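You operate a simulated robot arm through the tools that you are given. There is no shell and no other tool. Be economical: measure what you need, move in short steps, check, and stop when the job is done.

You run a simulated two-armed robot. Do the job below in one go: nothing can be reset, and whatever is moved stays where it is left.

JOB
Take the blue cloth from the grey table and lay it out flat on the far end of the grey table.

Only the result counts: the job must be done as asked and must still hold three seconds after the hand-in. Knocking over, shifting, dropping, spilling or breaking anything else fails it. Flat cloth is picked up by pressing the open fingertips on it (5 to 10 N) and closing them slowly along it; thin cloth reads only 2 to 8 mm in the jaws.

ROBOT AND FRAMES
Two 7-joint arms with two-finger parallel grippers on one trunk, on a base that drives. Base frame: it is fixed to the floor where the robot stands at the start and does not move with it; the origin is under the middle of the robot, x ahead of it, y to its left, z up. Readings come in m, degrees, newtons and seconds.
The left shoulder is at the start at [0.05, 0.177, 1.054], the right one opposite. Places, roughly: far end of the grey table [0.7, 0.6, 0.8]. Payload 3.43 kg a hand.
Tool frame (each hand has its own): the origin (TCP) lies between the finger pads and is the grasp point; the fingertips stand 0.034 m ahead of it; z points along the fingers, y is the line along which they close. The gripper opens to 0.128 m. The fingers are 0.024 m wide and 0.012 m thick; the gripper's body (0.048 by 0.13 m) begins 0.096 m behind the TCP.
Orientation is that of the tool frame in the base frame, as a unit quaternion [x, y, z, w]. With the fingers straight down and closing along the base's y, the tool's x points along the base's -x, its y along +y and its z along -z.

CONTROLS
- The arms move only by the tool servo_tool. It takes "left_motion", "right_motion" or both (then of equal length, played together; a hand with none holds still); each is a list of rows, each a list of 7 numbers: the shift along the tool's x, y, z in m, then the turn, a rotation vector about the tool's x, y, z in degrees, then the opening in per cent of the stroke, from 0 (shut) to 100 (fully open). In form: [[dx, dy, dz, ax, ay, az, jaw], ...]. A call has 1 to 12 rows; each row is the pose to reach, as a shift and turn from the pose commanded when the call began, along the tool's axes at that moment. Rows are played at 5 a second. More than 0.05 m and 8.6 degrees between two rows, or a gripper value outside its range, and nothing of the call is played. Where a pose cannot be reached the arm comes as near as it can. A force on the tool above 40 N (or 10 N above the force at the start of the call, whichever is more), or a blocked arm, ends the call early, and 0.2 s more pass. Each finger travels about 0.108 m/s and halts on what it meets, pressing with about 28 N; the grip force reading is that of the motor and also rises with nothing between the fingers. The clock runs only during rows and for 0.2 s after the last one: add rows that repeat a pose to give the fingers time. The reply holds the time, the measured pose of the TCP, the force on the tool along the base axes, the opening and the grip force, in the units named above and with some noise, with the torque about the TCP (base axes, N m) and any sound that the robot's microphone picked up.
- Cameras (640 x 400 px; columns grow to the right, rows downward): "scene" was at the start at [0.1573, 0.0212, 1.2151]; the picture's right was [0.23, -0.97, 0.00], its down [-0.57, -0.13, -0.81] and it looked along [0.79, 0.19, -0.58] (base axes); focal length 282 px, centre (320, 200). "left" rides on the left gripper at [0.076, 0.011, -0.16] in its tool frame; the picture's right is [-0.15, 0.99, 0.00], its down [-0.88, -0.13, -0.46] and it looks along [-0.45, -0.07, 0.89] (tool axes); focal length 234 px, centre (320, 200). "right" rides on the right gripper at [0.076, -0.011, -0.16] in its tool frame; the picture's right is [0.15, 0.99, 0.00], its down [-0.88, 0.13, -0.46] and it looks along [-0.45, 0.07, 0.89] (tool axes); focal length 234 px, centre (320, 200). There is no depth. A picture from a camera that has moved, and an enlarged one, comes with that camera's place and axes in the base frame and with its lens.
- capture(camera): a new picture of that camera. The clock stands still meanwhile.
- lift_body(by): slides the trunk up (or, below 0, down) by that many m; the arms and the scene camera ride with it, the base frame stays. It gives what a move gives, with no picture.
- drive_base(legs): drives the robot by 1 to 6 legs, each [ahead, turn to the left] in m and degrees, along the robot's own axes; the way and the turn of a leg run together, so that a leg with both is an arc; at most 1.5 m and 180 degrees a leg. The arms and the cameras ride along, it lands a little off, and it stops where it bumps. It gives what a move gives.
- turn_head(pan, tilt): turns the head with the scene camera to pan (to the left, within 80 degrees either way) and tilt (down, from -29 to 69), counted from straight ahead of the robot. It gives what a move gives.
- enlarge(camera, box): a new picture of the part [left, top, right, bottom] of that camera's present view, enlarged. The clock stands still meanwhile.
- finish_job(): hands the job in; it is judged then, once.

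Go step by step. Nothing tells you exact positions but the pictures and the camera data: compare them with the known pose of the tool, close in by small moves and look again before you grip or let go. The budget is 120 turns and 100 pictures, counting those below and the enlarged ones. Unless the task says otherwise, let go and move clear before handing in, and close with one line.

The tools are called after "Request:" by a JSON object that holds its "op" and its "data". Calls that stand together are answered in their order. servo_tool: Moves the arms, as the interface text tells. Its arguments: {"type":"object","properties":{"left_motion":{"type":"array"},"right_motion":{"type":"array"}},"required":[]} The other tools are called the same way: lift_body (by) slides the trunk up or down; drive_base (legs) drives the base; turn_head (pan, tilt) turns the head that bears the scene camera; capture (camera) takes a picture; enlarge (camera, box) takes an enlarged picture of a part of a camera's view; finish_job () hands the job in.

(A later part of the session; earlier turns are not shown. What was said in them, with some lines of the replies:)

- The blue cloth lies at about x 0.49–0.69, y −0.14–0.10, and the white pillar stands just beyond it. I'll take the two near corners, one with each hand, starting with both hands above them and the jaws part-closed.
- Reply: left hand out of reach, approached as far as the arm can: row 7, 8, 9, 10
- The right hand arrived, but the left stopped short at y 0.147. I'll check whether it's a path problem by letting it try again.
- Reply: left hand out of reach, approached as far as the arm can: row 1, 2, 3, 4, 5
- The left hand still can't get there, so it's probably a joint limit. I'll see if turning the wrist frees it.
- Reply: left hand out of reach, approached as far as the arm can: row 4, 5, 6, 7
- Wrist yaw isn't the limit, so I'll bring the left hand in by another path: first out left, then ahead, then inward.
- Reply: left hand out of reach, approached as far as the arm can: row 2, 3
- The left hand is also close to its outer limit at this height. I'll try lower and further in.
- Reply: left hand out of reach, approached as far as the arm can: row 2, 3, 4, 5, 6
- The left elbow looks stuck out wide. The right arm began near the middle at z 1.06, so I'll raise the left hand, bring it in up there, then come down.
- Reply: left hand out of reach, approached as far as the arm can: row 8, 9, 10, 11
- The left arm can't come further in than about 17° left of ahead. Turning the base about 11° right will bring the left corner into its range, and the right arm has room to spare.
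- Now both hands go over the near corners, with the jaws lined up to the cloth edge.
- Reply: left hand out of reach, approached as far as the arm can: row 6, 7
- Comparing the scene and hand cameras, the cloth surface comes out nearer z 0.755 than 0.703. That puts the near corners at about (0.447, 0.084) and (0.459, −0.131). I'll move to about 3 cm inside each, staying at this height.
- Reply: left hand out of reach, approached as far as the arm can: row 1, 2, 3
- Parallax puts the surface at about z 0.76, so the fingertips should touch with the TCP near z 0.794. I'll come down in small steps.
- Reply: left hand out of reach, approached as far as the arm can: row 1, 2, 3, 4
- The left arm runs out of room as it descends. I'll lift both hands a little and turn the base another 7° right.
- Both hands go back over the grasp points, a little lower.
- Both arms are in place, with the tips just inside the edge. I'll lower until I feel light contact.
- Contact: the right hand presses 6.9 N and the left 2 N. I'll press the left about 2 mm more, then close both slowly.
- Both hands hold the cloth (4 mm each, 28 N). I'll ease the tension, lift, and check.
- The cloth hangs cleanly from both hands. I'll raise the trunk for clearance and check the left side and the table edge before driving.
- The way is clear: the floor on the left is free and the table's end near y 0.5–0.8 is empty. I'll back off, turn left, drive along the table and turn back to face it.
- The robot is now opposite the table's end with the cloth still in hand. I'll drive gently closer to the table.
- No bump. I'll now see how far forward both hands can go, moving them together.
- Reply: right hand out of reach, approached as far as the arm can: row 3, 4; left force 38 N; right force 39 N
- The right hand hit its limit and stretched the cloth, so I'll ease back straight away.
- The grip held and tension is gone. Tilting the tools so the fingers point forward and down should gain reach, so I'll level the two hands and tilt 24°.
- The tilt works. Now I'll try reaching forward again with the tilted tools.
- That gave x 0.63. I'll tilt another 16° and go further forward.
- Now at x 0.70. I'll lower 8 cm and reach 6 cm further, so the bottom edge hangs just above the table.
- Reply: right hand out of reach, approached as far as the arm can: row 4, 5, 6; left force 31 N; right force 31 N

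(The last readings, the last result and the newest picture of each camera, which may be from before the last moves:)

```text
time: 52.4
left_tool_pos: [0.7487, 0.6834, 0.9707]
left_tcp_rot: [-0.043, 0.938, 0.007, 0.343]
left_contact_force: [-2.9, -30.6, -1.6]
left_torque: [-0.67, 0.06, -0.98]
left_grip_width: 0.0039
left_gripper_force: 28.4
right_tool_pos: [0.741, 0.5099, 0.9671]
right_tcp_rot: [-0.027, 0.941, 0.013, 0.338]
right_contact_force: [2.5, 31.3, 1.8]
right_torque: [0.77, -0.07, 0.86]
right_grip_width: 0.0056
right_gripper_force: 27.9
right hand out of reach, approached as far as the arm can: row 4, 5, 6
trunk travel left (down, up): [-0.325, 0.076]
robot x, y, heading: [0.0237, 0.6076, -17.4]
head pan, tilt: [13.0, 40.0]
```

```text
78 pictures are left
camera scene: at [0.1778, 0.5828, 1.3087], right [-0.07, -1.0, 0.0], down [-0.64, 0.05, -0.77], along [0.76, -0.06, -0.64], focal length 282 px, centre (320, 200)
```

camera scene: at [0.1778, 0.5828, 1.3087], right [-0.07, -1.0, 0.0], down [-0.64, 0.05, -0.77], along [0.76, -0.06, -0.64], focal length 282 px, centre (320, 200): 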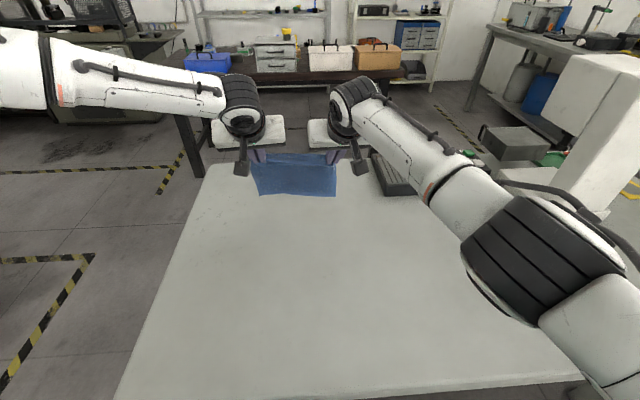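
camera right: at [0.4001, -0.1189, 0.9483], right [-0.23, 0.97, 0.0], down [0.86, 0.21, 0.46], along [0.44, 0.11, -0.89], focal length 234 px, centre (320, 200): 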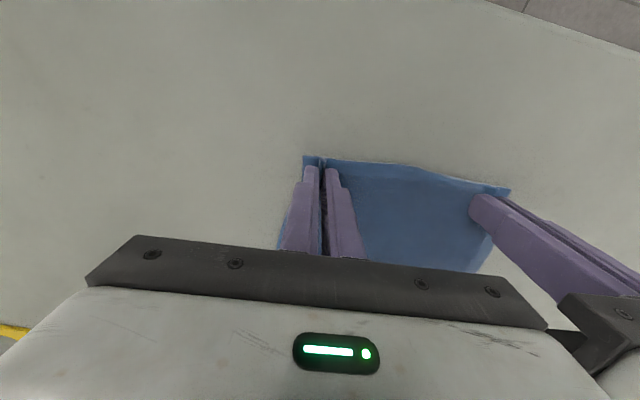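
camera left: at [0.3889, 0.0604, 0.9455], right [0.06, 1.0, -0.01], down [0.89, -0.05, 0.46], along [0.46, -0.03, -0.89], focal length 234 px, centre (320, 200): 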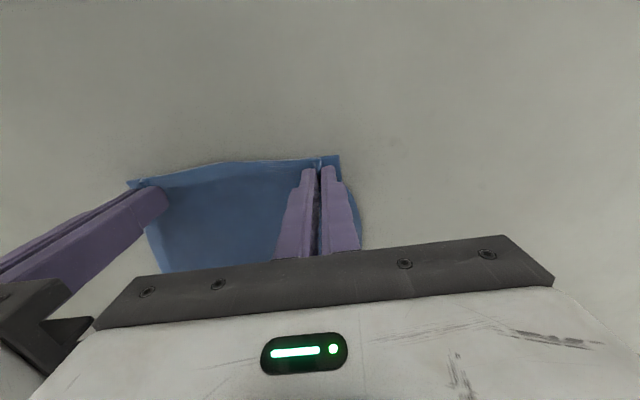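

The right hand is at its limit again. I'll ease the tension and pull both hands back slightly and level.

Request:
{"op": "servo_tool", "data": {"left_motion": [[0.0125, -0.004, -0.0105, 0, 0, 0, 0], [0.025, -0.004, -0.021, 0, 0, 0, 0], [0.025, -0.004, -0.021, 0, 0, 0, 0]], "right_motion": [[0.006, 0.01, -0.005, 0, 0, 0, 0], [0.0115, 0.014, -0.0096, 0, 0, 0, 0], [0.0115, 0.014, -0.0096, 0, 0, 0, 0]]}}

```text
time: 53.2
left_tool_pos: [0.7193, 0.6859, 0.9703]
left_tcp_rot: [-0.05, 0.938, 0.017, 0.342]
left_contact_force: [-0.3, 0.8, 0.0]
left_torque: [0.0, 0.01, -0.01]
left_grip_width: 0.0024
left_gripper_force: 27.7
right_tool_pos: [0.7203, 0.5461, 0.9741]
right_tcp_rot: [-0.043, 0.939, 0.014, 0.342]
right_contact_force: [-0.5, -0.5, 0.1]
right_torque: [0.03, -0.01, -0.03]
right_grip_width: 0.0036
right_gripper_force: 27.5
trunk travel left (down, up): [-0.325, 0.076]
robot x, y, heading: [0.0221, 0.6079, -17.2]
head pan, tilt: [13.0, 40.0]
```

The left jaw now reads 2.4 mm, so I'll check that grip.

Request:
{"op": "capture", "data": {"camera": "left"}}

Request:
{"op": "capture", "data": {"camera": "right"}}

Request:
{"op": "enlarge", "data": {"camera": "scene", "box": [200, 80, 400, 230]}}

```text
77 pictures are left
camera left: at [0.5577, 0.6791, 1.0427], right [0.0, 1.0, 0.09], down [0.39, -0.09, 0.92], along [0.92, 0.03, -0.39], focal length 234 px, centre (320, 200)
```

left: 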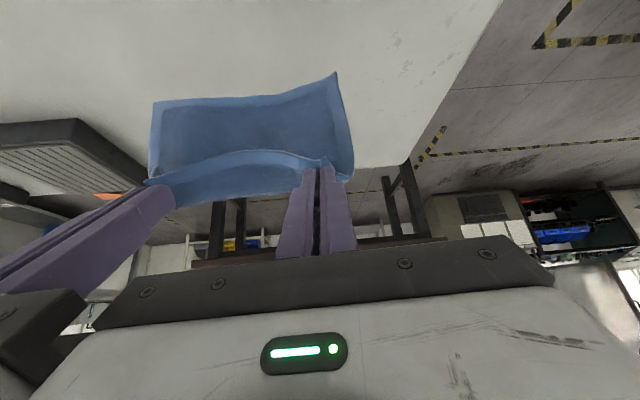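

```text
76 pictures are left
camera right: at [0.5597, 0.5201, 1.0488], right [-0.2, 0.97, -0.1], down [0.37, 0.17, 0.91], along [0.91, 0.15, -0.39], focal length 234 px, centre (320, 200)
```

right: 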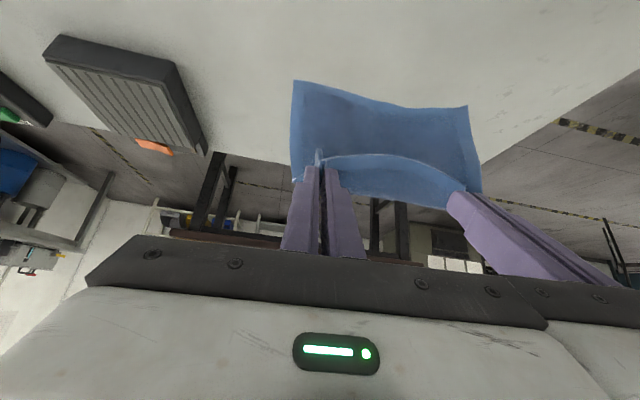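

```text
2.67 times, centred on (300, 155) of scene
camera zoom: at [0.178, 0.5828, 1.3086], right [-0.07, -1.0, 0.0], down [-0.64, 0.05, -0.77], along [0.76, -0.06, -0.64], focal length 751 px, centre (373, 320)
```

zoom: 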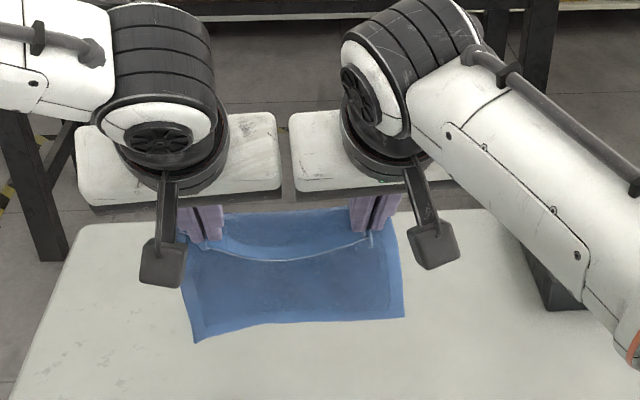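

Both corners are still held. I'll spread the hands slightly and lower until the bottom edge just touches the table.

Request:
{"op": "servo_tool", "data": {"left_motion": [[0.014, 0.004, 0.012, 0, 0, 0, 0], [0.029, 0.006, 0.024, 0, 0, 0, 0], [0.043, 0.006, 0.036, 0, 0, 0, 0], [0.043, 0.006, 0.036, 0, 0, 0, 0]], "right_motion": [[0.014, -0.004, 0.012, 0, 0, 0, 0], [0.029, -0.006, 0.024, 0, 0, 0, 0], [0.043, -0.006, 0.036, 0, 0, 0, 0], [0.043, -0.006, 0.036, 0, 0, 0, 0]]}}

Request:
{"op": "capture", "data": {"camera": "left"}}

Request:
{"op": "capture", "data": {"camera": "scene"}}

```text
time: 54.2
left_tool_pos: [0.7048, 0.6902, 0.9145]
left_tcp_rot: [-0.048, 0.938, 0.015, 0.342]
left_contact_force: [0.0, -0.8, 0.2]
left_torque: [0.07, -0.02, -0.02]
left_grip_width: 0.0024
left_gripper_force: 27.4
right_tool_pos: [0.7098, 0.5445, 0.9186]
right_tcp_rot: [-0.049, 0.938, 0.017, 0.342]
right_contact_force: [-0.2, 0.1, 0.3]
right_torque: [-0.01, -0.02, 0.01]
right_grip_width: 0.0036
right_gripper_force: 27.6
trunk travel left (down, up): [-0.325, 0.076]
robot x, y, heading: [0.0256, 0.6059, -17.3]
head pan, tilt: [13.0, 40.0]
```

```text
74 pictures are left
camera left: at [0.5445, 0.6839, 0.9878], right [0.01, 1.0, 0.09], down [0.39, -0.09, 0.92], along [0.92, 0.03, -0.39], focal length 234 px, centre (320, 200)
```

left: 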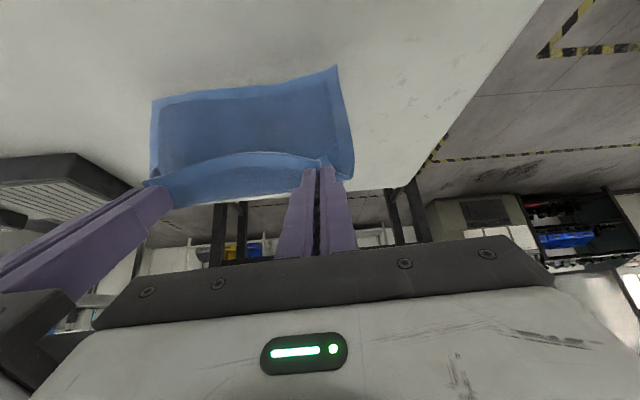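

```text
73 pictures are left
camera scene: at [0.1778, 0.5829, 1.3087], right [-0.07, -1.0, 0.0], down [-0.64, 0.05, -0.77], along [0.76, -0.06, -0.64], focal length 282 px, centre (320, 200)
```

scene: 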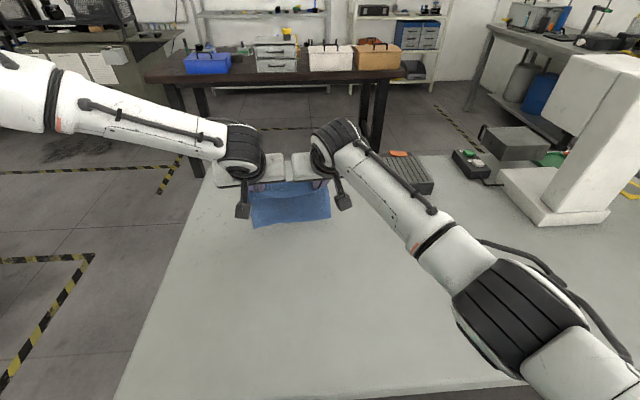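

By triangulation the bottom edge is about 3–4 cm above the table. I'll lower a bit more and look again.

Request:
{"op": "servo_tool", "data": {"left_motion": [[0.011, 0.002, 0.013, 0, 0, 0, 0], [0.0225, 0.004, 0.0268, 0, 0, 0, 0], [0.0225, 0.004, 0.0268, 0, 0, 0, 0]], "right_motion": [[0.011, -0.002, 0.013, 0, 0, 0, 0], [0.025, -0.004, 0.0298, 0, 0, 0, 0], [0.025, -0.004, 0.0298, 0, 0, 0, 0]]}}

Request:
{"op": "capture", "data": {"camera": "left"}}

Request:
{"op": "enlarge", "data": {"camera": "scene", "box": [200, 130, 400, 255]}}

```text
time: 55.0
left_tool_pos: [0.6972, 0.6981, 0.8925]
left_tcp_rot: [-0.045, 0.938, 0.008, 0.343]
left_contact_force: [2.8, -28.1, -0.2]
left_torque: [-0.62, -0.05, -0.84]
left_grip_width: 0.0038
left_gripper_force: 27.9
left hand out of reach, approached as far as the arm can: row 1, 2, 3
right_tool_pos: [0.719, 0.5248, 0.889]
right_tcp_rot: [-0.039, 0.936, 0.012, 0.349]
right_contact_force: [-3.9, 28.5, 0.6]
right_torque: [0.66, 0.08, 0.85]
right_grip_width: 0.0051
right_gripper_force: 28.1
trunk travel left (down, up): [-0.325, 0.076]
robot x, y, heading: [0.0199, 0.6103, -17.1]
head pan, tilt: [13.0, 40.0]
```

```text
72 pictures are left
camera left: at [0.5369, 0.6949, 0.9646], right [0.02, 1.0, 0.08], down [0.39, -0.08, 0.92], along [0.92, 0.01, -0.39], focal length 234 px, centre (320, 200)
```

left: 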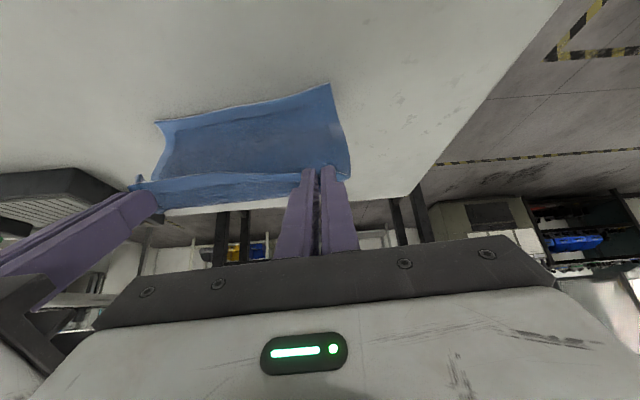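

```text
3.20 times, centred on (300, 192) of scene
camera zoom: at [0.1779, 0.583, 1.3087], right [-0.07, -1.0, 0.0], down [-0.64, 0.05, -0.77], along [0.76, -0.06, -0.64], focal length 901 px, centre (384, 224)
```

zoom: 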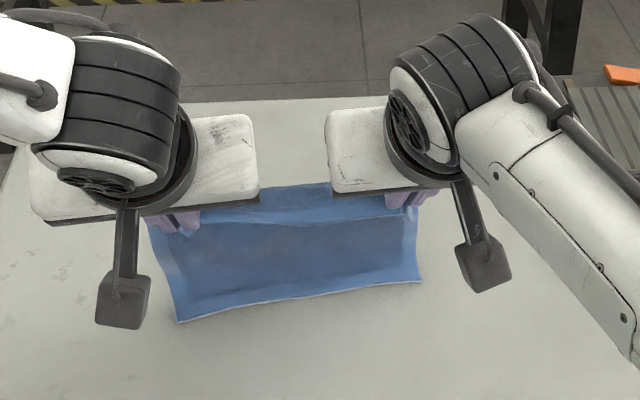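

Left is at its reach limit going down, so I'll ease the tension and let the trunk do the lowering.

Request:
{"op": "servo_tool", "data": {"left_motion": [[0.009, -0.01, -0.008, 0, 0, 0, 0], [0.009, -0.01, -0.008, 0, 0, 0, 0]], "right_motion": [[0.015, 0.008, -0.013, 0, 0, 0, 0], [0.015, 0.008, -0.013, 0, 0, 0, 0]]}}

Request:
{"op": "capture", "data": {"camera": "left"}}

Request:
{"op": "enlarge", "data": {"camera": "scene", "box": [200, 130, 400, 255]}}

```text
time: 55.6
left_tool_pos: [0.6881, 0.6986, 0.8918]
left_tcp_rot: [-0.051, 0.938, 0.018, 0.341]
left_contact_force: [-0.3, -2.7, -0.7]
left_torque: [-0.05, 0.0, -0.07]
left_grip_width: 0.0025
left_gripper_force: 27.7
left hand out of reach, approached as far as the arm can: row 1, 2
right_tool_pos: [0.6901, 0.5414, 0.8805]
right_tcp_rot: [-0.047, 0.938, 0.013, 0.343]
right_contact_force: [-0.1, 3.3, 0.3]
right_torque: [0.08, 0.02, 0.12]
right_grip_width: 0.0036
right_gripper_force: 28.2
trunk travel left (down, up): [-0.325, 0.076]
robot x, y, heading: [0.0206, 0.6082, -17.2]
head pan, tilt: [13.0, 40.0]
```

```text
70 pictures are left
camera left: at [0.5261, 0.6918, 0.9645], right [0.0, 1.0, 0.09], down [0.39, -0.09, 0.92], along [0.92, 0.03, -0.39], focal length 234 px, centre (320, 200)
```

left: 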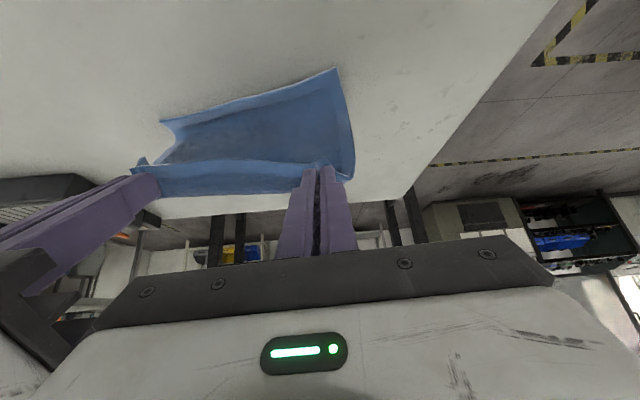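

```text
3.20 times, centred on (300, 192) of scene
camera zoom: at [0.178, 0.5829, 1.3086], right [-0.07, -1.0, 0.0], down [-0.64, 0.05, -0.77], along [0.76, -0.06, -0.64], focal length 901 px, centre (384, 224)
```

zoom: 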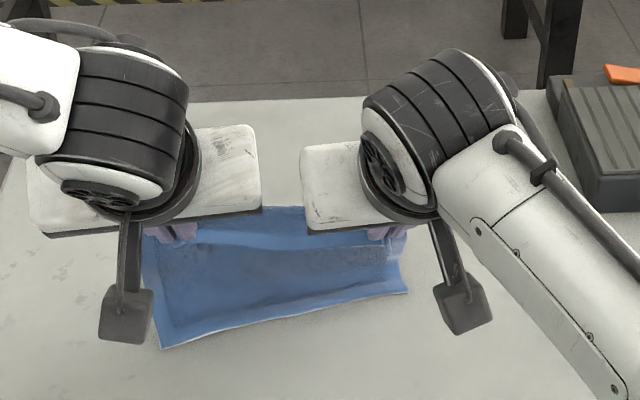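

The bottom edge rests at about x 0.687 with some slack bulging away from the robot. I'll raise the trunk so the cloth hangs free, then creep the base forward a little to centre the cloth at the target.

Request:
{"op": "lift_body", "data": {"by": 0.06}}

Request:
{"op": "drive_base", "data": {"legs": [[0.07, 0]]}}

Request:
{"op": "capture", "data": {"camera": "left"}}

Request:
{"op": "capture", "data": {"camera": "scene"}}

```text
time: 56.6
left_tool_pos: [0.6871, 0.6973, 0.9528]
left_tcp_rot: [-0.049, 0.939, 0.016, 0.341]
left_contact_force: [0.5, -2.5, -0.2]
left_torque: [-0.02, 0.02, -0.05]
left_grip_width: 0.0026
left_gripper_force: 28.2
right_tool_pos: [0.6891, 0.5409, 0.9394]
right_tcp_rot: [-0.046, 0.939, 0.014, 0.341]
right_contact_force: [-0.2, 1.8, 0.5]
right_torque: [0.06, -0.03, 0.1]
right_grip_width: 0.0036
right_gripper_force: 28.1
trunk travel left (down, up): [-0.385, 0.016]
robot x, y, heading: [0.0232, 0.6079, -17.2]
head pan, tilt: [13.0, 40.0]
```

```text
time: 57.6
left_tool_pos: [0.7532, 0.6756, 0.952]
left_tcp_rot: [-0.049, 0.938, 0.016, 0.342]
left_contact_force: [-0.5, -1.1, -0.7]
left_torque: [-0.02, 0.01, -0.08]
left_grip_width: 0.0025
left_gripper_force: 28.0
right_tool_pos: [0.7564, 0.5211, 0.9379]
right_tcp_rot: [-0.046, 0.939, 0.014, 0.34]
right_contact_force: [0.6, 0.9, -0.2]
right_torque: [0.08, -0.01, 0.0]
right_grip_width: 0.0035
right_gripper_force: 28.4
trunk travel left (down, up): [-0.385, 0.016]
robot x, y, heading: [0.0938, 0.5852, -16.9]
head pan, tilt: [13.0, 40.0]
```

```text
68 pictures are left
camera left: at [0.5926, 0.67, 1.0247], right [0.01, 1.0, 0.09], down [0.39, -0.09, 0.92], along [0.92, 0.03, -0.39], focal length 234 px, centre (320, 200)
```

left: 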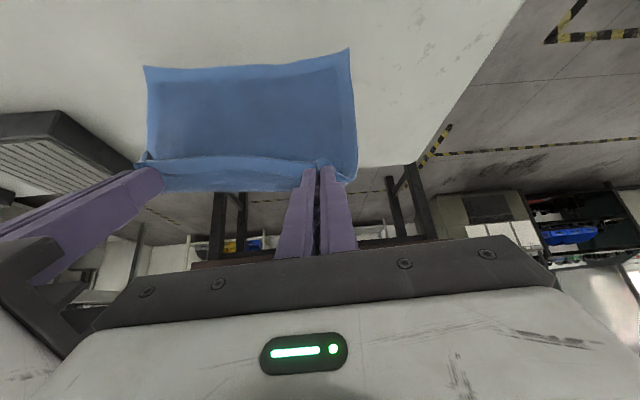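

```text
67 pictures are left
camera scene: at [0.245, 0.5622, 1.3685], right [-0.07, -1.0, 0.0], down [-0.64, 0.05, -0.77], along [0.76, -0.05, -0.64], focal length 282 px, centre (320, 200)
```

scene: 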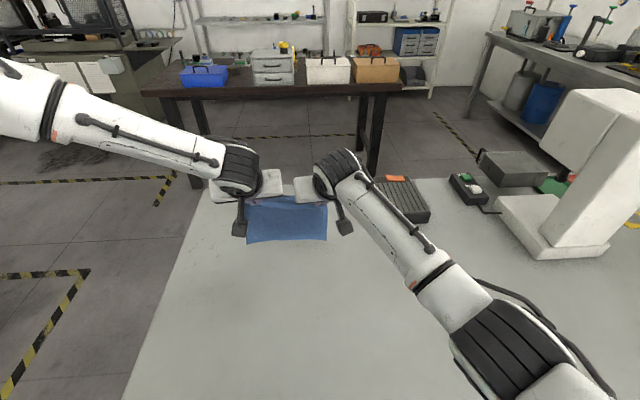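

The base moved up with no bump and the cloth hangs cleanly. I'll lower the trunk until its bottom edge touches.

Request:
{"op": "lift_body", "data": {"by": -0.04}}

Request:
{"op": "capture", "data": {"camera": "left"}}

Request:
{"op": "enlarge", "data": {"camera": "scene", "box": [200, 130, 400, 255]}}

```text
time: 58.4
left_tool_pos: [0.7533, 0.675, 0.9114]
left_tcp_rot: [-0.048, 0.939, 0.015, 0.341]
left_contact_force: [-0.5, -2.6, -0.8]
left_torque: [-0.02, 0.02, -0.09]
left_grip_width: 0.0023
left_gripper_force: 27.4
right_tool_pos: [0.7562, 0.5213, 0.8966]
right_tcp_rot: [-0.046, 0.939, 0.013, 0.34]
right_contact_force: [0.5, 1.9, 0.2]
right_torque: [0.08, -0.01, 0.1]
right_grip_width: 0.0035
right_gripper_force: 28.0
trunk travel left (down, up): [-0.345, 0.056]
robot x, y, heading: [0.0917, 0.5898, -16.9]
head pan, tilt: [13.0, 40.0]
```

```text
66 pictures are left
camera left: at [0.5918, 0.67, 0.9853], right [0.01, 1.0, 0.09], down [0.39, -0.09, 0.92], along [0.92, 0.03, -0.39], focal length 234 px, centre (320, 200)
```

left: 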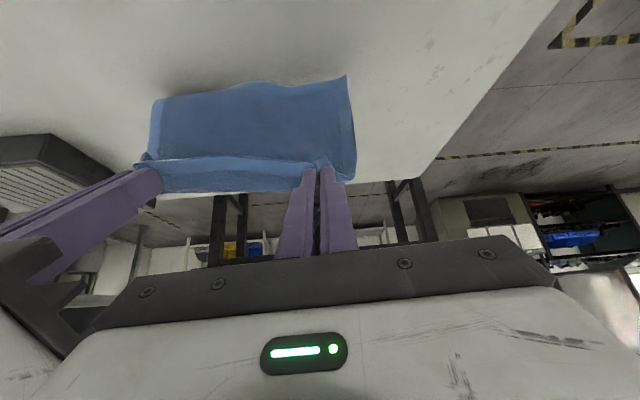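

```text
3.20 times, centred on (300, 192) of scene
camera zoom: at [0.2439, 0.5625, 1.3287], right [-0.07, -1.0, 0.0], down [-0.64, 0.05, -0.77], along [0.76, -0.06, -0.64], focal length 901 px, centre (384, 224)
```

zoom: 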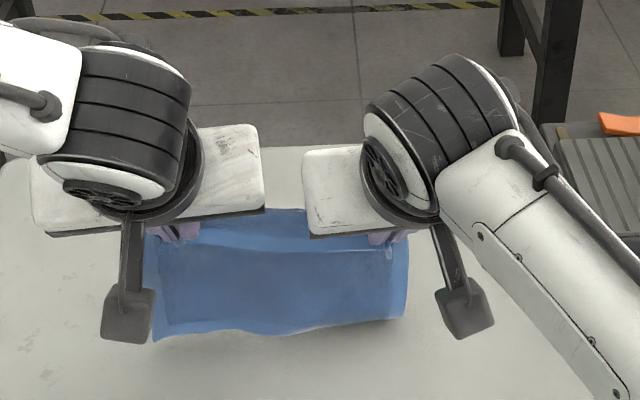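

The bottom edge has touched down at about x 0.78, right under the fingertips. Now I'll swing the held edge back toward the robot in an arc, starting with 6 cm back and levelling the right hand.

Request:
{"op": "servo_tool", "data": {"left_motion": [[0.015, 0, -0.013, 0, 2, 0, 0], [0.031, 0, -0.0257, 0, 5, 0, 0], [0.046, 0, -0.0386, 0, 8, 0, 0], [0.046, 0, -0.0386, 0, 8, 0, 0]], "right_motion": [[0.013, 0, -0.0155, 0, 2, 0, 0], [0.0265, 0, -0.031, 0, 5, 0, 0], [0.0396, 0, -0.0463, 0, 8, 0, 0], [0.0396, 0, -0.0463, 0, 8, 0, 0]]}}

Request:
{"op": "capture", "data": {"camera": "left"}}

Request:
{"op": "capture", "data": {"camera": "scene"}}

```text
time: 59.4
left_tool_pos: [0.6935, 0.6704, 0.9118]
left_tcp_rot: [-0.05, 0.96, 0.013, 0.275]
left_contact_force: [0.3, -1.5, -0.3]
left_torque: [0.0, 0.01, -0.03]
left_grip_width: 0.0022
left_gripper_force: 28.2
right_tool_pos: [0.6971, 0.5164, 0.9086]
right_tcp_rot: [-0.047, 0.961, 0.012, 0.274]
right_contact_force: [0.1, 1.6, 0.5]
right_torque: [0.02, 0.0, 0.03]
right_grip_width: 0.0037
right_gripper_force: 27.8
trunk travel left (down, up): [-0.345, 0.056]
robot x, y, heading: [0.0893, 0.5888, -17.2]
head pan, tilt: [13.0, 40.0]
```

```text
64 pictures are left
camera left: at [0.5439, 0.6653, 1.0063], right [0.02, 1.0, 0.07], down [0.52, -0.07, 0.85], along [0.86, 0.02, -0.52], focal length 234 px, centre (320, 200)
```

left: 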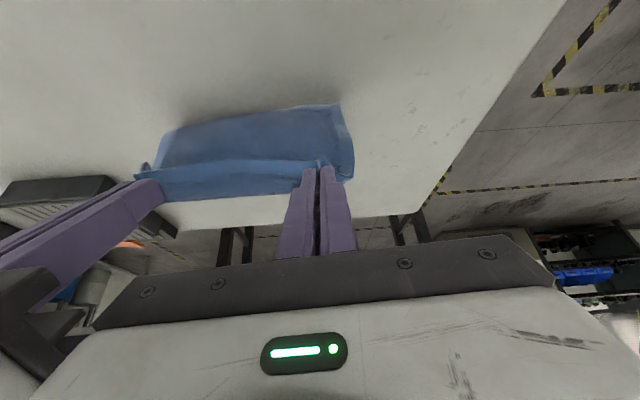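

```text
63 pictures are left
camera scene: at [0.2443, 0.5625, 1.3286], right [-0.07, -1.0, 0.0], down [-0.64, 0.05, -0.77], along [0.76, -0.06, -0.64], focal length 282 px, centre (320, 200)
```

scene: 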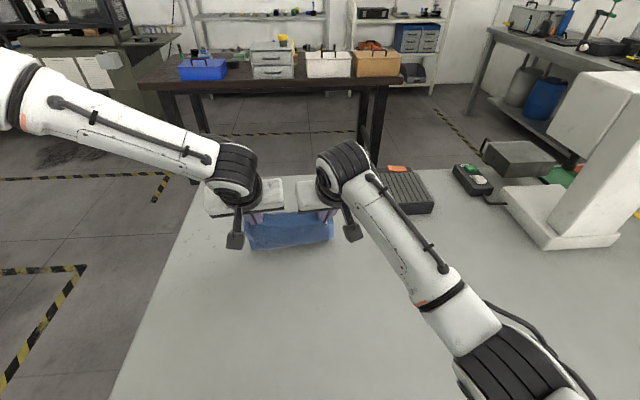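

The bottom edge slid slightly to x≈0.735 and the hands are now behind it. I'll keep the arc going, back and down.

Request:
{"op": "servo_tool", "data": {"left_motion": [[0.029, 0, 0, 0, 2, 0, 0], [0.058, 0, -0.001, 0, 4, 0, 0], [0.079, 0, 0.004, 0, 6, 0, 0], [0.0996, 0, 0.0085, 0, 8, 0, 0], [0.0996, 0, 0.0085, 0, 8, 0, 0]], "right_motion": [[0.029, 0, 0, 0, 2, 0, 0], [0.058, 0, -0.001, 0, 4, 0, 0], [0.079, 0, 0.004, 0, 6, 0, 0], [0.0996, 0, 0.0085, 0, 8, 0, 0], [0.0996, 0, 0.0085, 0, 8, 0, 0]]}}

Request:
{"op": "capture", "data": {"camera": "left"}}

Request:
{"op": "capture", "data": {"camera": "scene"}}

```text
time: 60.6
left_tool_pos: [0.6138, 0.6646, 0.8542]
left_tcp_rot: [-0.051, 0.977, 0.008, 0.208]
left_contact_force: [0.1, -3.3, -0.3]
left_torque: [-0.06, -0.01, -0.11]
left_grip_width: 0.0025
left_gripper_force: 27.6
left hand out of reach, approached as far as the arm can: row 4, 5
right_tool_pos: [0.6189, 0.5069, 0.8499]
right_tcp_rot: [-0.047, 0.977, 0.008, 0.206]
right_contact_force: [-0.3, 3.3, -0.4]
right_torque: [0.14, 0.06, 0.04]
right_grip_width: 0.0035
right_gripper_force: 28.0
trunk travel left (down, up): [-0.345, 0.056]
robot x, y, heading: [0.0906, 0.5897, -17.5]
head pan, tilt: [13.0, 40.0]
```

```text
62 pictures are left
camera left: at [0.4786, 0.6625, 0.9675], right [0.03, 1.0, 0.05], down [0.63, -0.06, 0.77], along [0.78, 0.01, -0.63], focal length 234 px, centre (320, 200)
```

left: 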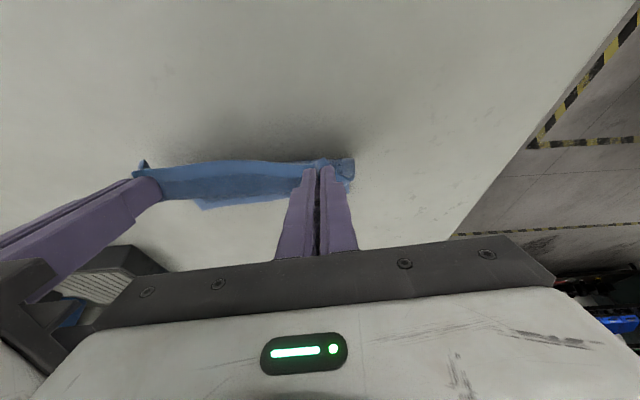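

```text
61 pictures are left
camera scene: at [0.2442, 0.5625, 1.3286], right [-0.07, -1.0, 0.0], down [-0.64, 0.05, -0.77], along [0.76, -0.06, -0.64], focal length 282 px, centre (320, 200)
```

scene: 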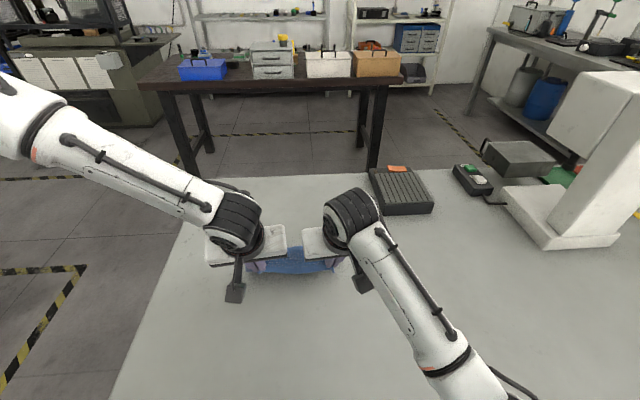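

The free edge lies ahead of the hands at about x 0.74, so the cloth is laying out the right way. I'll pull back a little and lower with the trunk.

Request:
{"op": "servo_tool", "data": {"left_motion": [[0.009, 0, -0.004, 0, 0, 0, 0], [0.018, 0, -0.008, 0, 0, 0, 0]], "right_motion": [[0.009, 0, -0.004, 0, 0, 0, 0], [0.018, 0, -0.008, 0, 0, 0, 0]]}}

Request:
{"op": "lift_body", "data": {"by": -0.04}}

Request:
{"op": "capture", "data": {"camera": "right"}}

Request:
{"op": "capture", "data": {"camera": "scene"}}

```text
time: 61.2
left_tool_pos: [0.5935, 0.6628, 0.8546]
left_tcp_rot: [-0.051, 0.977, 0.007, 0.208]
left_contact_force: [-0.2, -2.6, 0.0]
left_torque: [-0.11, -0.01, -0.05]
left_grip_width: 0.0023
left_gripper_force: 28.6
right_tool_pos: [0.5983, 0.5059, 0.8486]
right_tcp_rot: [-0.048, 0.977, 0.008, 0.207]
right_contact_force: [0.6, 3.2, 0.1]
right_torque: [0.06, -0.06, 0.02]
right_grip_width: 0.0033
right_gripper_force: 27.8
trunk travel left (down, up): [-0.345, 0.056]
robot x, y, heading: [0.0893, 0.5843, -16.9]
head pan, tilt: [13.0, 40.0]
```

```text
time: 62.1
left_tool_pos: [0.5936, 0.6622, 0.8141]
left_tcp_rot: [-0.05, 0.977, 0.008, 0.208]
left_contact_force: [0.0, -3.5, -0.3]
left_torque: [-0.12, 0.0, -0.1]
left_grip_width: 0.0025
left_gripper_force: 28.1
right_tool_pos: [0.5981, 0.5055, 0.8084]
right_tcp_rot: [-0.047, 0.977, 0.008, 0.207]
right_contact_force: [0.2, 3.3, 0.5]
right_torque: [0.13, -0.01, 0.07]
right_grip_width: 0.0036
right_gripper_force: 28.5
trunk travel left (down, up): [-0.305, 0.096]
robot x, y, heading: [0.0917, 0.5866, -17.3]
head pan, tilt: [13.0, 40.0]
```

```text
60 pictures are left
camera right: at [0.4636, 0.4819, 0.9249], right [-0.23, 0.97, -0.06], down [0.6, 0.19, 0.77], along [0.76, 0.14, -0.63], focal length 234 px, centre (320, 200)
```

right: 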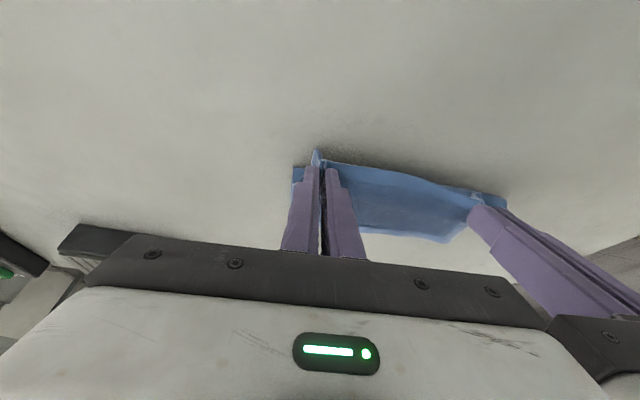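

```text
59 pictures are left
camera scene: at [0.2439, 0.5625, 1.2887], right [-0.07, -1.0, 0.0], down [-0.64, 0.05, -0.77], along [0.76, -0.06, -0.64], focal length 282 px, centre (320, 200)
```

scene: 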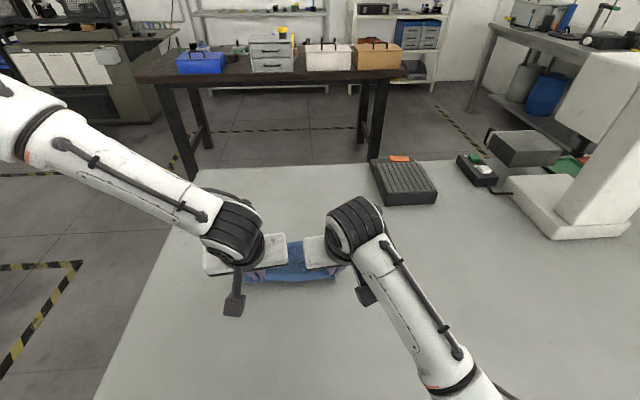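

The cloth is nearly down. I'll pull back 2.5 cm to straighten it and lower the last bit.

Request:
{"op": "servo_tool", "data": {"left_motion": [[0.0115, 0, -0.005, 0, 0, 0, 0], [0.023, 0, -0.01, 0, 0, 0, 0]], "right_motion": [[0.0115, 0, -0.005, 0, 0, 0, 0], [0.021, 0, -0.0125, 0, 0, 0, 0]]}}

Request:
{"op": "lift_body", "data": {"by": -0.019}}

Request:
{"op": "capture", "data": {"camera": "right"}}

Request:
{"op": "enlarge", "data": {"camera": "scene", "box": [200, 180, 400, 305]}}

```text
time: 62.7
left_tool_pos: [0.5689, 0.6629, 0.8164]
left_tcp_rot: [-0.05, 0.977, 0.006, 0.207]
left_contact_force: [0.2, -3.6, -0.2]
left_torque: [-0.1, 0.05, -0.1]
left_grip_width: 0.0026
left_gripper_force: 28.0
left hand out of reach, approached as far as the arm can: row 2
right_tool_pos: [0.5734, 0.5043, 0.8115]
right_tcp_rot: [-0.047, 0.977, 0.008, 0.206]
right_contact_force: [-0.1, 3.7, -0.3]
right_torque: [0.13, 0.02, 0.08]
right_grip_width: 0.0038
right_gripper_force: 28.0
trunk travel left (down, up): [-0.305, 0.096]
robot x, y, heading: [0.0905, 0.5872, -17.4]
head pan, tilt: [13.0, 40.0]
```

```text
time: 63.3
left_tool_pos: [0.5693, 0.6631, 0.7962]
left_tcp_rot: [-0.05, 0.977, 0.006, 0.207]
left_contact_force: [-0.5, -4.5, -0.5]
left_torque: [-0.12, -0.02, -0.12]
left_grip_width: 0.0027
left_gripper_force: 27.9
right_tool_pos: [0.5747, 0.5047, 0.7921]
right_tcp_rot: [-0.046, 0.977, 0.007, 0.207]
right_contact_force: [-0.7, 4.5, 0.0]
right_torque: [0.14, 0.0, 0.1]
right_grip_width: 0.0035
right_gripper_force: 28.1
trunk travel left (down, up): [-0.286, 0.115]
robot x, y, heading: [0.0909, 0.5884, -17.1]
head pan, tilt: [13.0, 40.0]
```

```text
58 pictures are left
camera right: at [0.4397, 0.4803, 0.9086], right [-0.23, 0.97, -0.06], down [0.6, 0.19, 0.77], along [0.76, 0.14, -0.63], focal length 234 px, centre (320, 200)
```

right: 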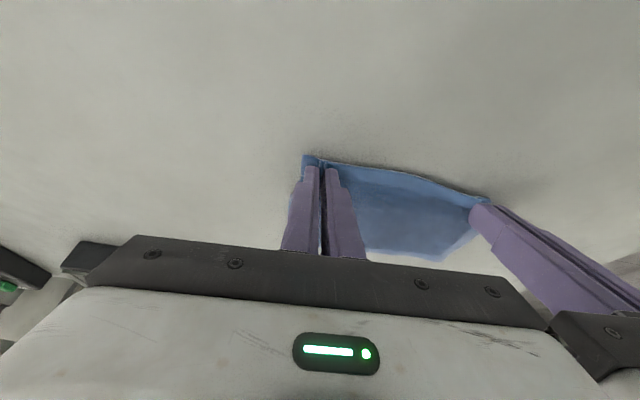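

```text
3.20 times, centred on (300, 242) of scene
camera zoom: at [0.2439, 0.5625, 1.2697], right [-0.07, -1.0, 0.0], down [-0.64, 0.05, -0.77], along [0.76, -0.06, -0.64], focal length 901 px, centre (384, 64)
```

zoom: 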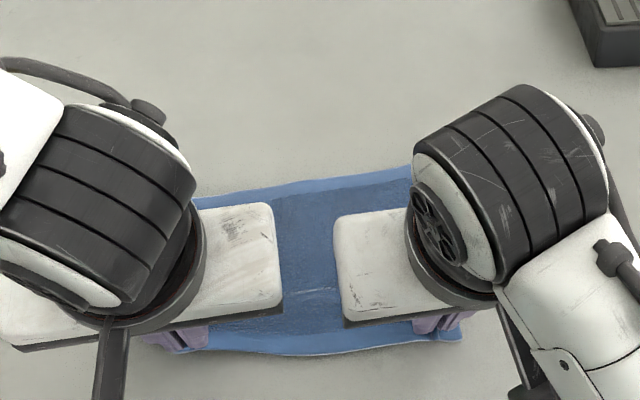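

The far edge is at about x 0.713 and the near edge at 0.569, and some slack remains. I'll pull back 2.5 cm more and look at it again.

Request:
{"op": "servo_tool", "data": {"left_motion": [[0.0115, 0, -0.005, 0, 0, 0, 0], [0.023, 0, -0.01, 0, 0, 0, 0], [0.023, 0, -0.01, 0, 0, 0, 0]], "right_motion": [[0.0115, 0, -0.005, 0, 0, 0, 0], [0.023, 0, -0.01, 0, 0, 0, 0], [0.023, 0, -0.01, 0, 0, 0, 0]]}}

Request:
{"op": "enlarge", "data": {"camera": "scene", "box": [200, 180, 400, 305]}}

Request:
{"op": "enlarge", "data": {"camera": "right", "box": [240, 130, 560, 330]}}

```text
time: 64.1
left_tool_pos: [0.5433, 0.662, 0.7997]
left_tcp_rot: [-0.05, 0.977, 0.005, 0.207]
left_contact_force: [0.3, -5.6, -0.5]
left_torque: [-0.18, 0.0, -0.16]
left_grip_width: 0.0026
left_gripper_force: 28.1
left hand out of reach, approached as far as the arm can: row 2, 3
right_tool_pos: [0.5477, 0.5014, 0.7926]
right_tcp_rot: [-0.049, 0.977, 0.008, 0.207]
right_contact_force: [-0.7, 6.7, 1.1]
right_torque: [0.22, 0.04, 0.17]
right_grip_width: 0.0035
right_gripper_force: 28.0
trunk travel left (down, up): [-0.286, 0.115]
robot x, y, heading: [0.0894, 0.5908, -17.2]
head pan, tilt: [13.0, 40.0]
```

```text
3.20 times, centred on (300, 242) of scene
camera zoom: at [0.2442, 0.5625, 1.2696], right [-0.07, -1.0, 0.0], down [-0.64, 0.05, -0.77], along [0.76, -0.06, -0.64], focal length 901 px, centre (384, 64)
```

zoom: 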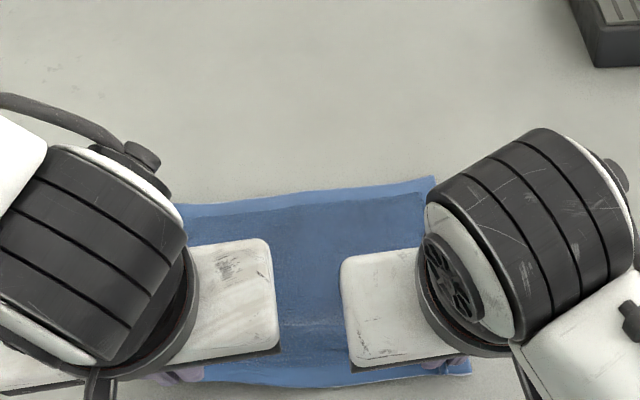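

```text
2.00 times, centred on (400, 230) of right
camera zoom: at [0.4145, 0.4778, 0.9089], right [-0.23, 0.97, -0.06], down [0.6, 0.19, 0.77], along [0.76, 0.14, -0.63], focal length 468 px, centre (160, 140)
```

zoom: 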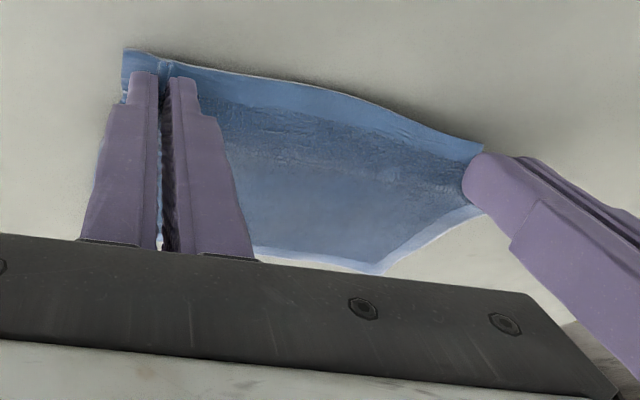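

The whole cloth slid with the pull, so it's taut and essentially flat: corners span x 0.55–0.71 and y 0.48–0.70. Next I'll level the hands, lower to light contact, and open slowly to spread the pinched folds.

Request:
{"op": "servo_tool", "data": {"left_motion": [[0, -0.001, 0, 0, 0, 0, 0], [0, -0.001, 0, 0, 0, 0, 0]], "right_motion": [[-0.0024, 0.001, -0.0055, 0, 0, 0, 0], [-0.0024, 0.001, -0.0055, 0, 0, 0, 0]]}}

Request:
{"op": "lift_body", "data": {"by": -0.008}}

```text
time: 64.7
left_tool_pos: [0.5442, 0.6628, 0.7988]
left_tcp_rot: [-0.05, 0.977, 0.006, 0.207]
left_contact_force: [-0.5, -5.1, -0.2]
left_torque: [-0.15, 0.0, -0.18]
left_grip_width: 0.0026
left_gripper_force: 28.2
right_tool_pos: [0.5489, 0.5025, 0.7976]
right_tcp_rot: [-0.047, 0.977, 0.008, 0.206]
right_contact_force: [-0.8, 5.5, 0.2]
right_torque: [0.19, -0.01, 0.13]
right_grip_width: 0.0037
right_gripper_force: 27.4
trunk travel left (down, up): [-0.286, 0.115]
robot x, y, heading: [0.0899, 0.5876, -17.3]
head pan, tilt: [13.0, 40.0]
```

```text
time: 65.3
left_tool_pos: [0.5452, 0.6621, 0.7931]
left_tcp_rot: [-0.05, 0.977, 0.006, 0.207]
left_contact_force: [0.9, -6.1, 1.1]
left_torque: [-0.18, -0.02, -0.12]
left_grip_width: 0.0026
left_gripper_force: 28.0
right_tool_pos: [0.5487, 0.5024, 0.7909]
right_tcp_rot: [-0.047, 0.977, 0.007, 0.207]
right_contact_force: [0.6, 6.3, 0.5]
right_torque: [0.2, 0.02, 0.15]
right_grip_width: 0.0036
right_gripper_force: 27.9
trunk travel left (down, up): [-0.278, 0.123]
robot x, y, heading: [0.0906, 0.5927, -17.3]
head pan, tilt: [13.0, 40.0]
```

Request:
{"op": "lift_body", "data": {"by": -0.002}}

Request:
{"op": "servo_tool", "data": {"left_motion": [[0, 0, 0, 0, 0, 0, 3], [0, 0, 0, 0, 0, 0, 5], [0, 0, 0, 0, 0, 0, 8], [0, 0, 0, 0, 0, 0, 11], [0, 0, 0, 0, 0, 0, 14], [0, 0, 0, 0, 0, 0, 17], [0, 0, 0, 0, 0, 0, 20], [0, 0, 0, 0, 0, 0, 20]], "right_motion": [[0, 0, 0, 0, 0, 0, 3], [0, 0, 0, 0, 0, 0, 5], [0, 0, 0, 0, 0, 0, 8], [0, 0, 0, 0, 0, 0, 11], [0, 0, 0, 0, 0, 0, 14], [0, 0, 0, 0, 0, 0, 17], [0, 0, 0, 0, 0, 0, 20], [0, 0, 0, 0, 0, 0, 20]]}}

Request:
{"op": "capture", "data": {"camera": "right"}}

Request:
{"op": "capture", "data": {"camera": "left"}}

```text
time: 65.8
left_tool_pos: [0.5463, 0.6633, 0.7909]
left_tcp_rot: [-0.05, 0.977, 0.005, 0.207]
left_contact_force: [0.8, -5.1, 1.3]
left_torque: [-0.17, -0.04, -0.17]
left_grip_width: 0.0028
left_gripper_force: 28.0
right_tool_pos: [0.5487, 0.5036, 0.7909]
right_tcp_rot: [-0.047, 0.977, 0.007, 0.208]
right_contact_force: [-1.4, 6.0, 4.1]
right_torque: [0.18, 0.03, 0.17]
right_grip_width: 0.0035
right_gripper_force: 27.5
trunk travel left (down, up): [-0.276, 0.125]
robot x, y, heading: [0.0934, 0.5875, -17.6]
head pan, tilt: [13.0, 40.0]
```

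```text
time: 67.6
left_tool_pos: [0.5449, 0.6628, 0.7904]
left_tcp_rot: [-0.05, 0.977, 0.005, 0.208]
left_contact_force: [-0.5, 0.3, 0.4]
left_torque: [0.0, -0.01, 0.0]
left_grip_width: 0.0257
left_gripper_force: 0.1
right_tool_pos: [0.5484, 0.503, 0.7885]
right_tcp_rot: [-0.048, 0.977, 0.007, 0.207]
right_contact_force: [0.1, -0.9, 2.3]
right_torque: [0.03, -0.02, 0.01]
right_grip_width: 0.0242
right_gripper_force: 0.2
trunk travel left (down, up): [-0.276, 0.125]
robot x, y, heading: [0.0933, 0.5859, -17.1]
head pan, tilt: [13.0, 40.0]
```

```text
54 pictures are left
camera right: at [0.4141, 0.4783, 0.9054], right [-0.23, 0.97, -0.06], down [0.6, 0.19, 0.77], along [0.76, 0.14, -0.63], focal length 234 px, centre (320, 200)
```

right: 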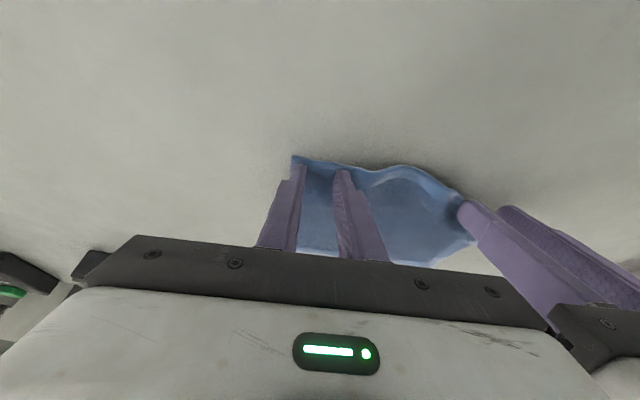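

```text
53 pictures are left
camera left: at [0.4099, 0.6608, 0.9045], right [0.03, 1.0, 0.05], down [0.63, -0.06, 0.77], along [0.78, 0.01, -0.63], focal length 234 px, centre (320, 200)
```

left: 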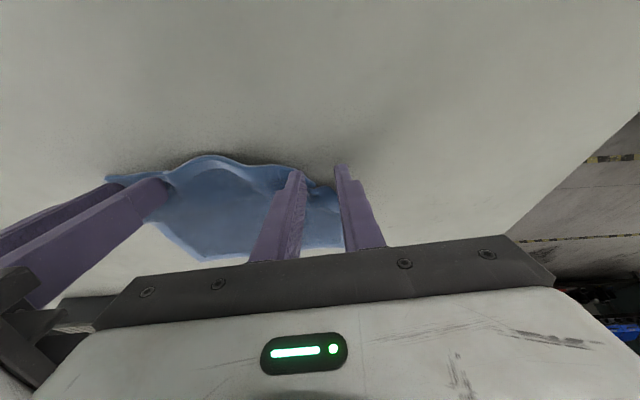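

Released, but the near edge has a small bulge between the hands. I'll lift clear and look from above before smoothing.

Request:
{"op": "servo_tool", "data": {"left_motion": [[0, 0, -0.03, 0, 0, 0, 20], [0, 0, -0.07, 0, 0, 0, 20], [0, 0.03, -0.1, 0, 0, 0, 20], [0, 0.07, -0.13, 0, 0, 0, 20], [0, 0.07, -0.13, 0, 0, 0, 20]], "right_motion": [[0, 0, -0.03, 0, 0, 0, 20], [0, 0, -0.07, 0, 0, 0, 20], [0, -0.03, -0.1, 0, 0, 0, 20], [0, -0.07, -0.13, 0, 0, 0, 20], [0, -0.07, -0.13, 0, 0, 0, 20]]}}

Request:
{"op": "capture", "data": {"camera": "right"}}

Request:
{"op": "enlarge", "data": {"camera": "scene", "box": [180, 160, 420, 310]}}

```text
time: 68.8
left_tool_pos: [0.51, 0.7176, 0.9104]
left_tcp_rot: [-0.05, 0.977, 0.007, 0.205]
left_contact_force: [-0.5, 0.5, 0.5]
left_torque: [-0.01, 0.02, 0.0]
left_grip_width: 0.0254
left_gripper_force: 0.1
left hand out of reach, approached as far as the arm can: row 4, 5
right_tool_pos: [0.5026, 0.4278, 0.9086]
right_tcp_rot: [-0.047, 0.977, 0.008, 0.207]
right_contact_force: [-0.3, 0.0, -0.8]
right_torque: [-0.01, 0.04, -0.03]
right_grip_width: 0.026
right_gripper_force: 0.0
trunk travel left (down, up): [-0.276, 0.125]
robot x, y, heading: [0.0912, 0.591, -16.9]
head pan, tilt: [13.0, 40.0]
```

```text
52 pictures are left
camera right: at [0.3688, 0.4039, 1.025], right [-0.23, 0.97, -0.06], down [0.61, 0.19, 0.77], along [0.76, 0.14, -0.63], focal length 234 px, centre (320, 200)
```

right: 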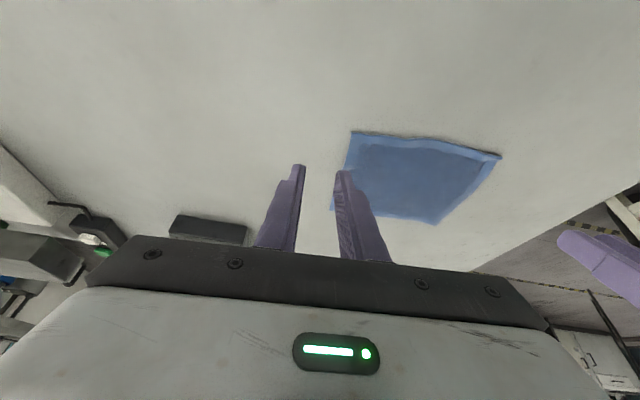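

```text
2.67 times, centred on (300, 235) of scene
camera zoom: at [0.2442, 0.5625, 1.2596], right [-0.07, -1.0, 0.0], down [-0.64, 0.05, -0.77], along [0.76, -0.06, -0.64], focal length 751 px, centre (373, 107)
```

zoom: 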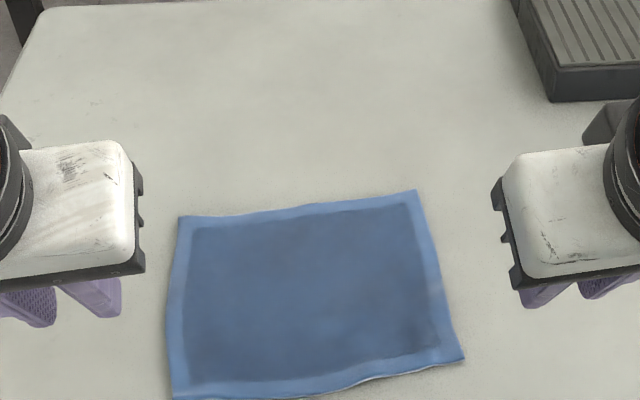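

The cloth lies flat, centred at about (0.62, 0.59) on the far end. I'll take one close look at the edges.

Request:
{"op": "enlarge", "data": {"camera": "scene", "box": [235, 220, 365, 320]}}

Request:
{"op": "enlarge", "data": {"camera": "right", "box": [320, 110, 520, 235]}}

```text
4.00 times, centred on (300, 270) of scene
camera zoom: at [0.2442, 0.5625, 1.2596], right [-0.07, -1.0, 0.0], down [-0.64, 0.05, -0.77], along [0.76, -0.06, -0.64], focal length 1126 px, centre (400, -80)
```

zoom: 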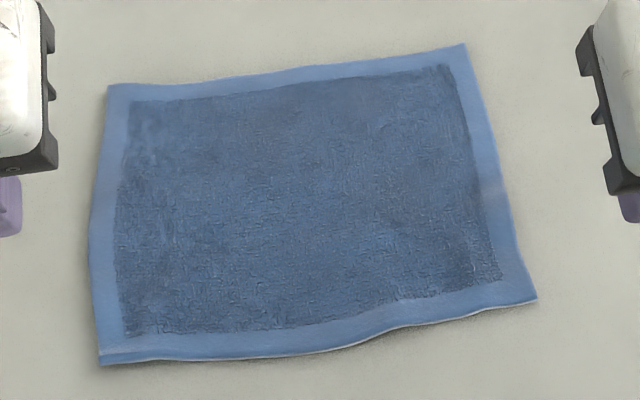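

```text
3.20 times, centred on (420, 172) of right
camera zoom: at [0.3688, 0.4039, 1.025], right [-0.23, 0.97, -0.06], down [0.61, 0.19, 0.77], along [0.76, 0.14, -0.63], focal length 749 px, centre (0, 288)
```

zoom: 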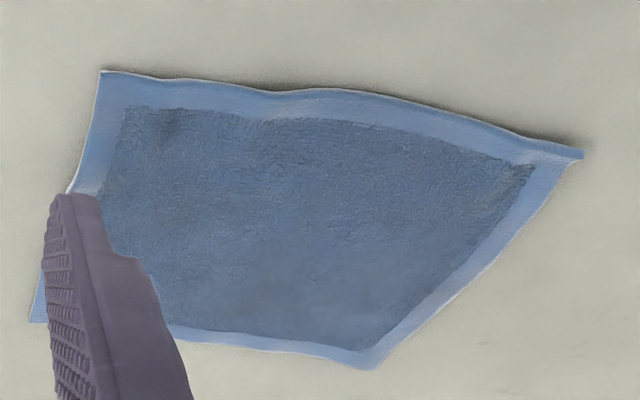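

The cloth lies flat with only a faint ripple along the near edge, and both hands are clear above it. Handing in.

Request:
{"op": "finish_job", "data": {}}

```text
The job is handed in.
```

The blue cloth now lies flat on the far end of the grey table, centred at about (0.62, 0.59), roughly 8 cm short of the given spot. Both hands are open and clear of it, and I saw nothing else disturbed.
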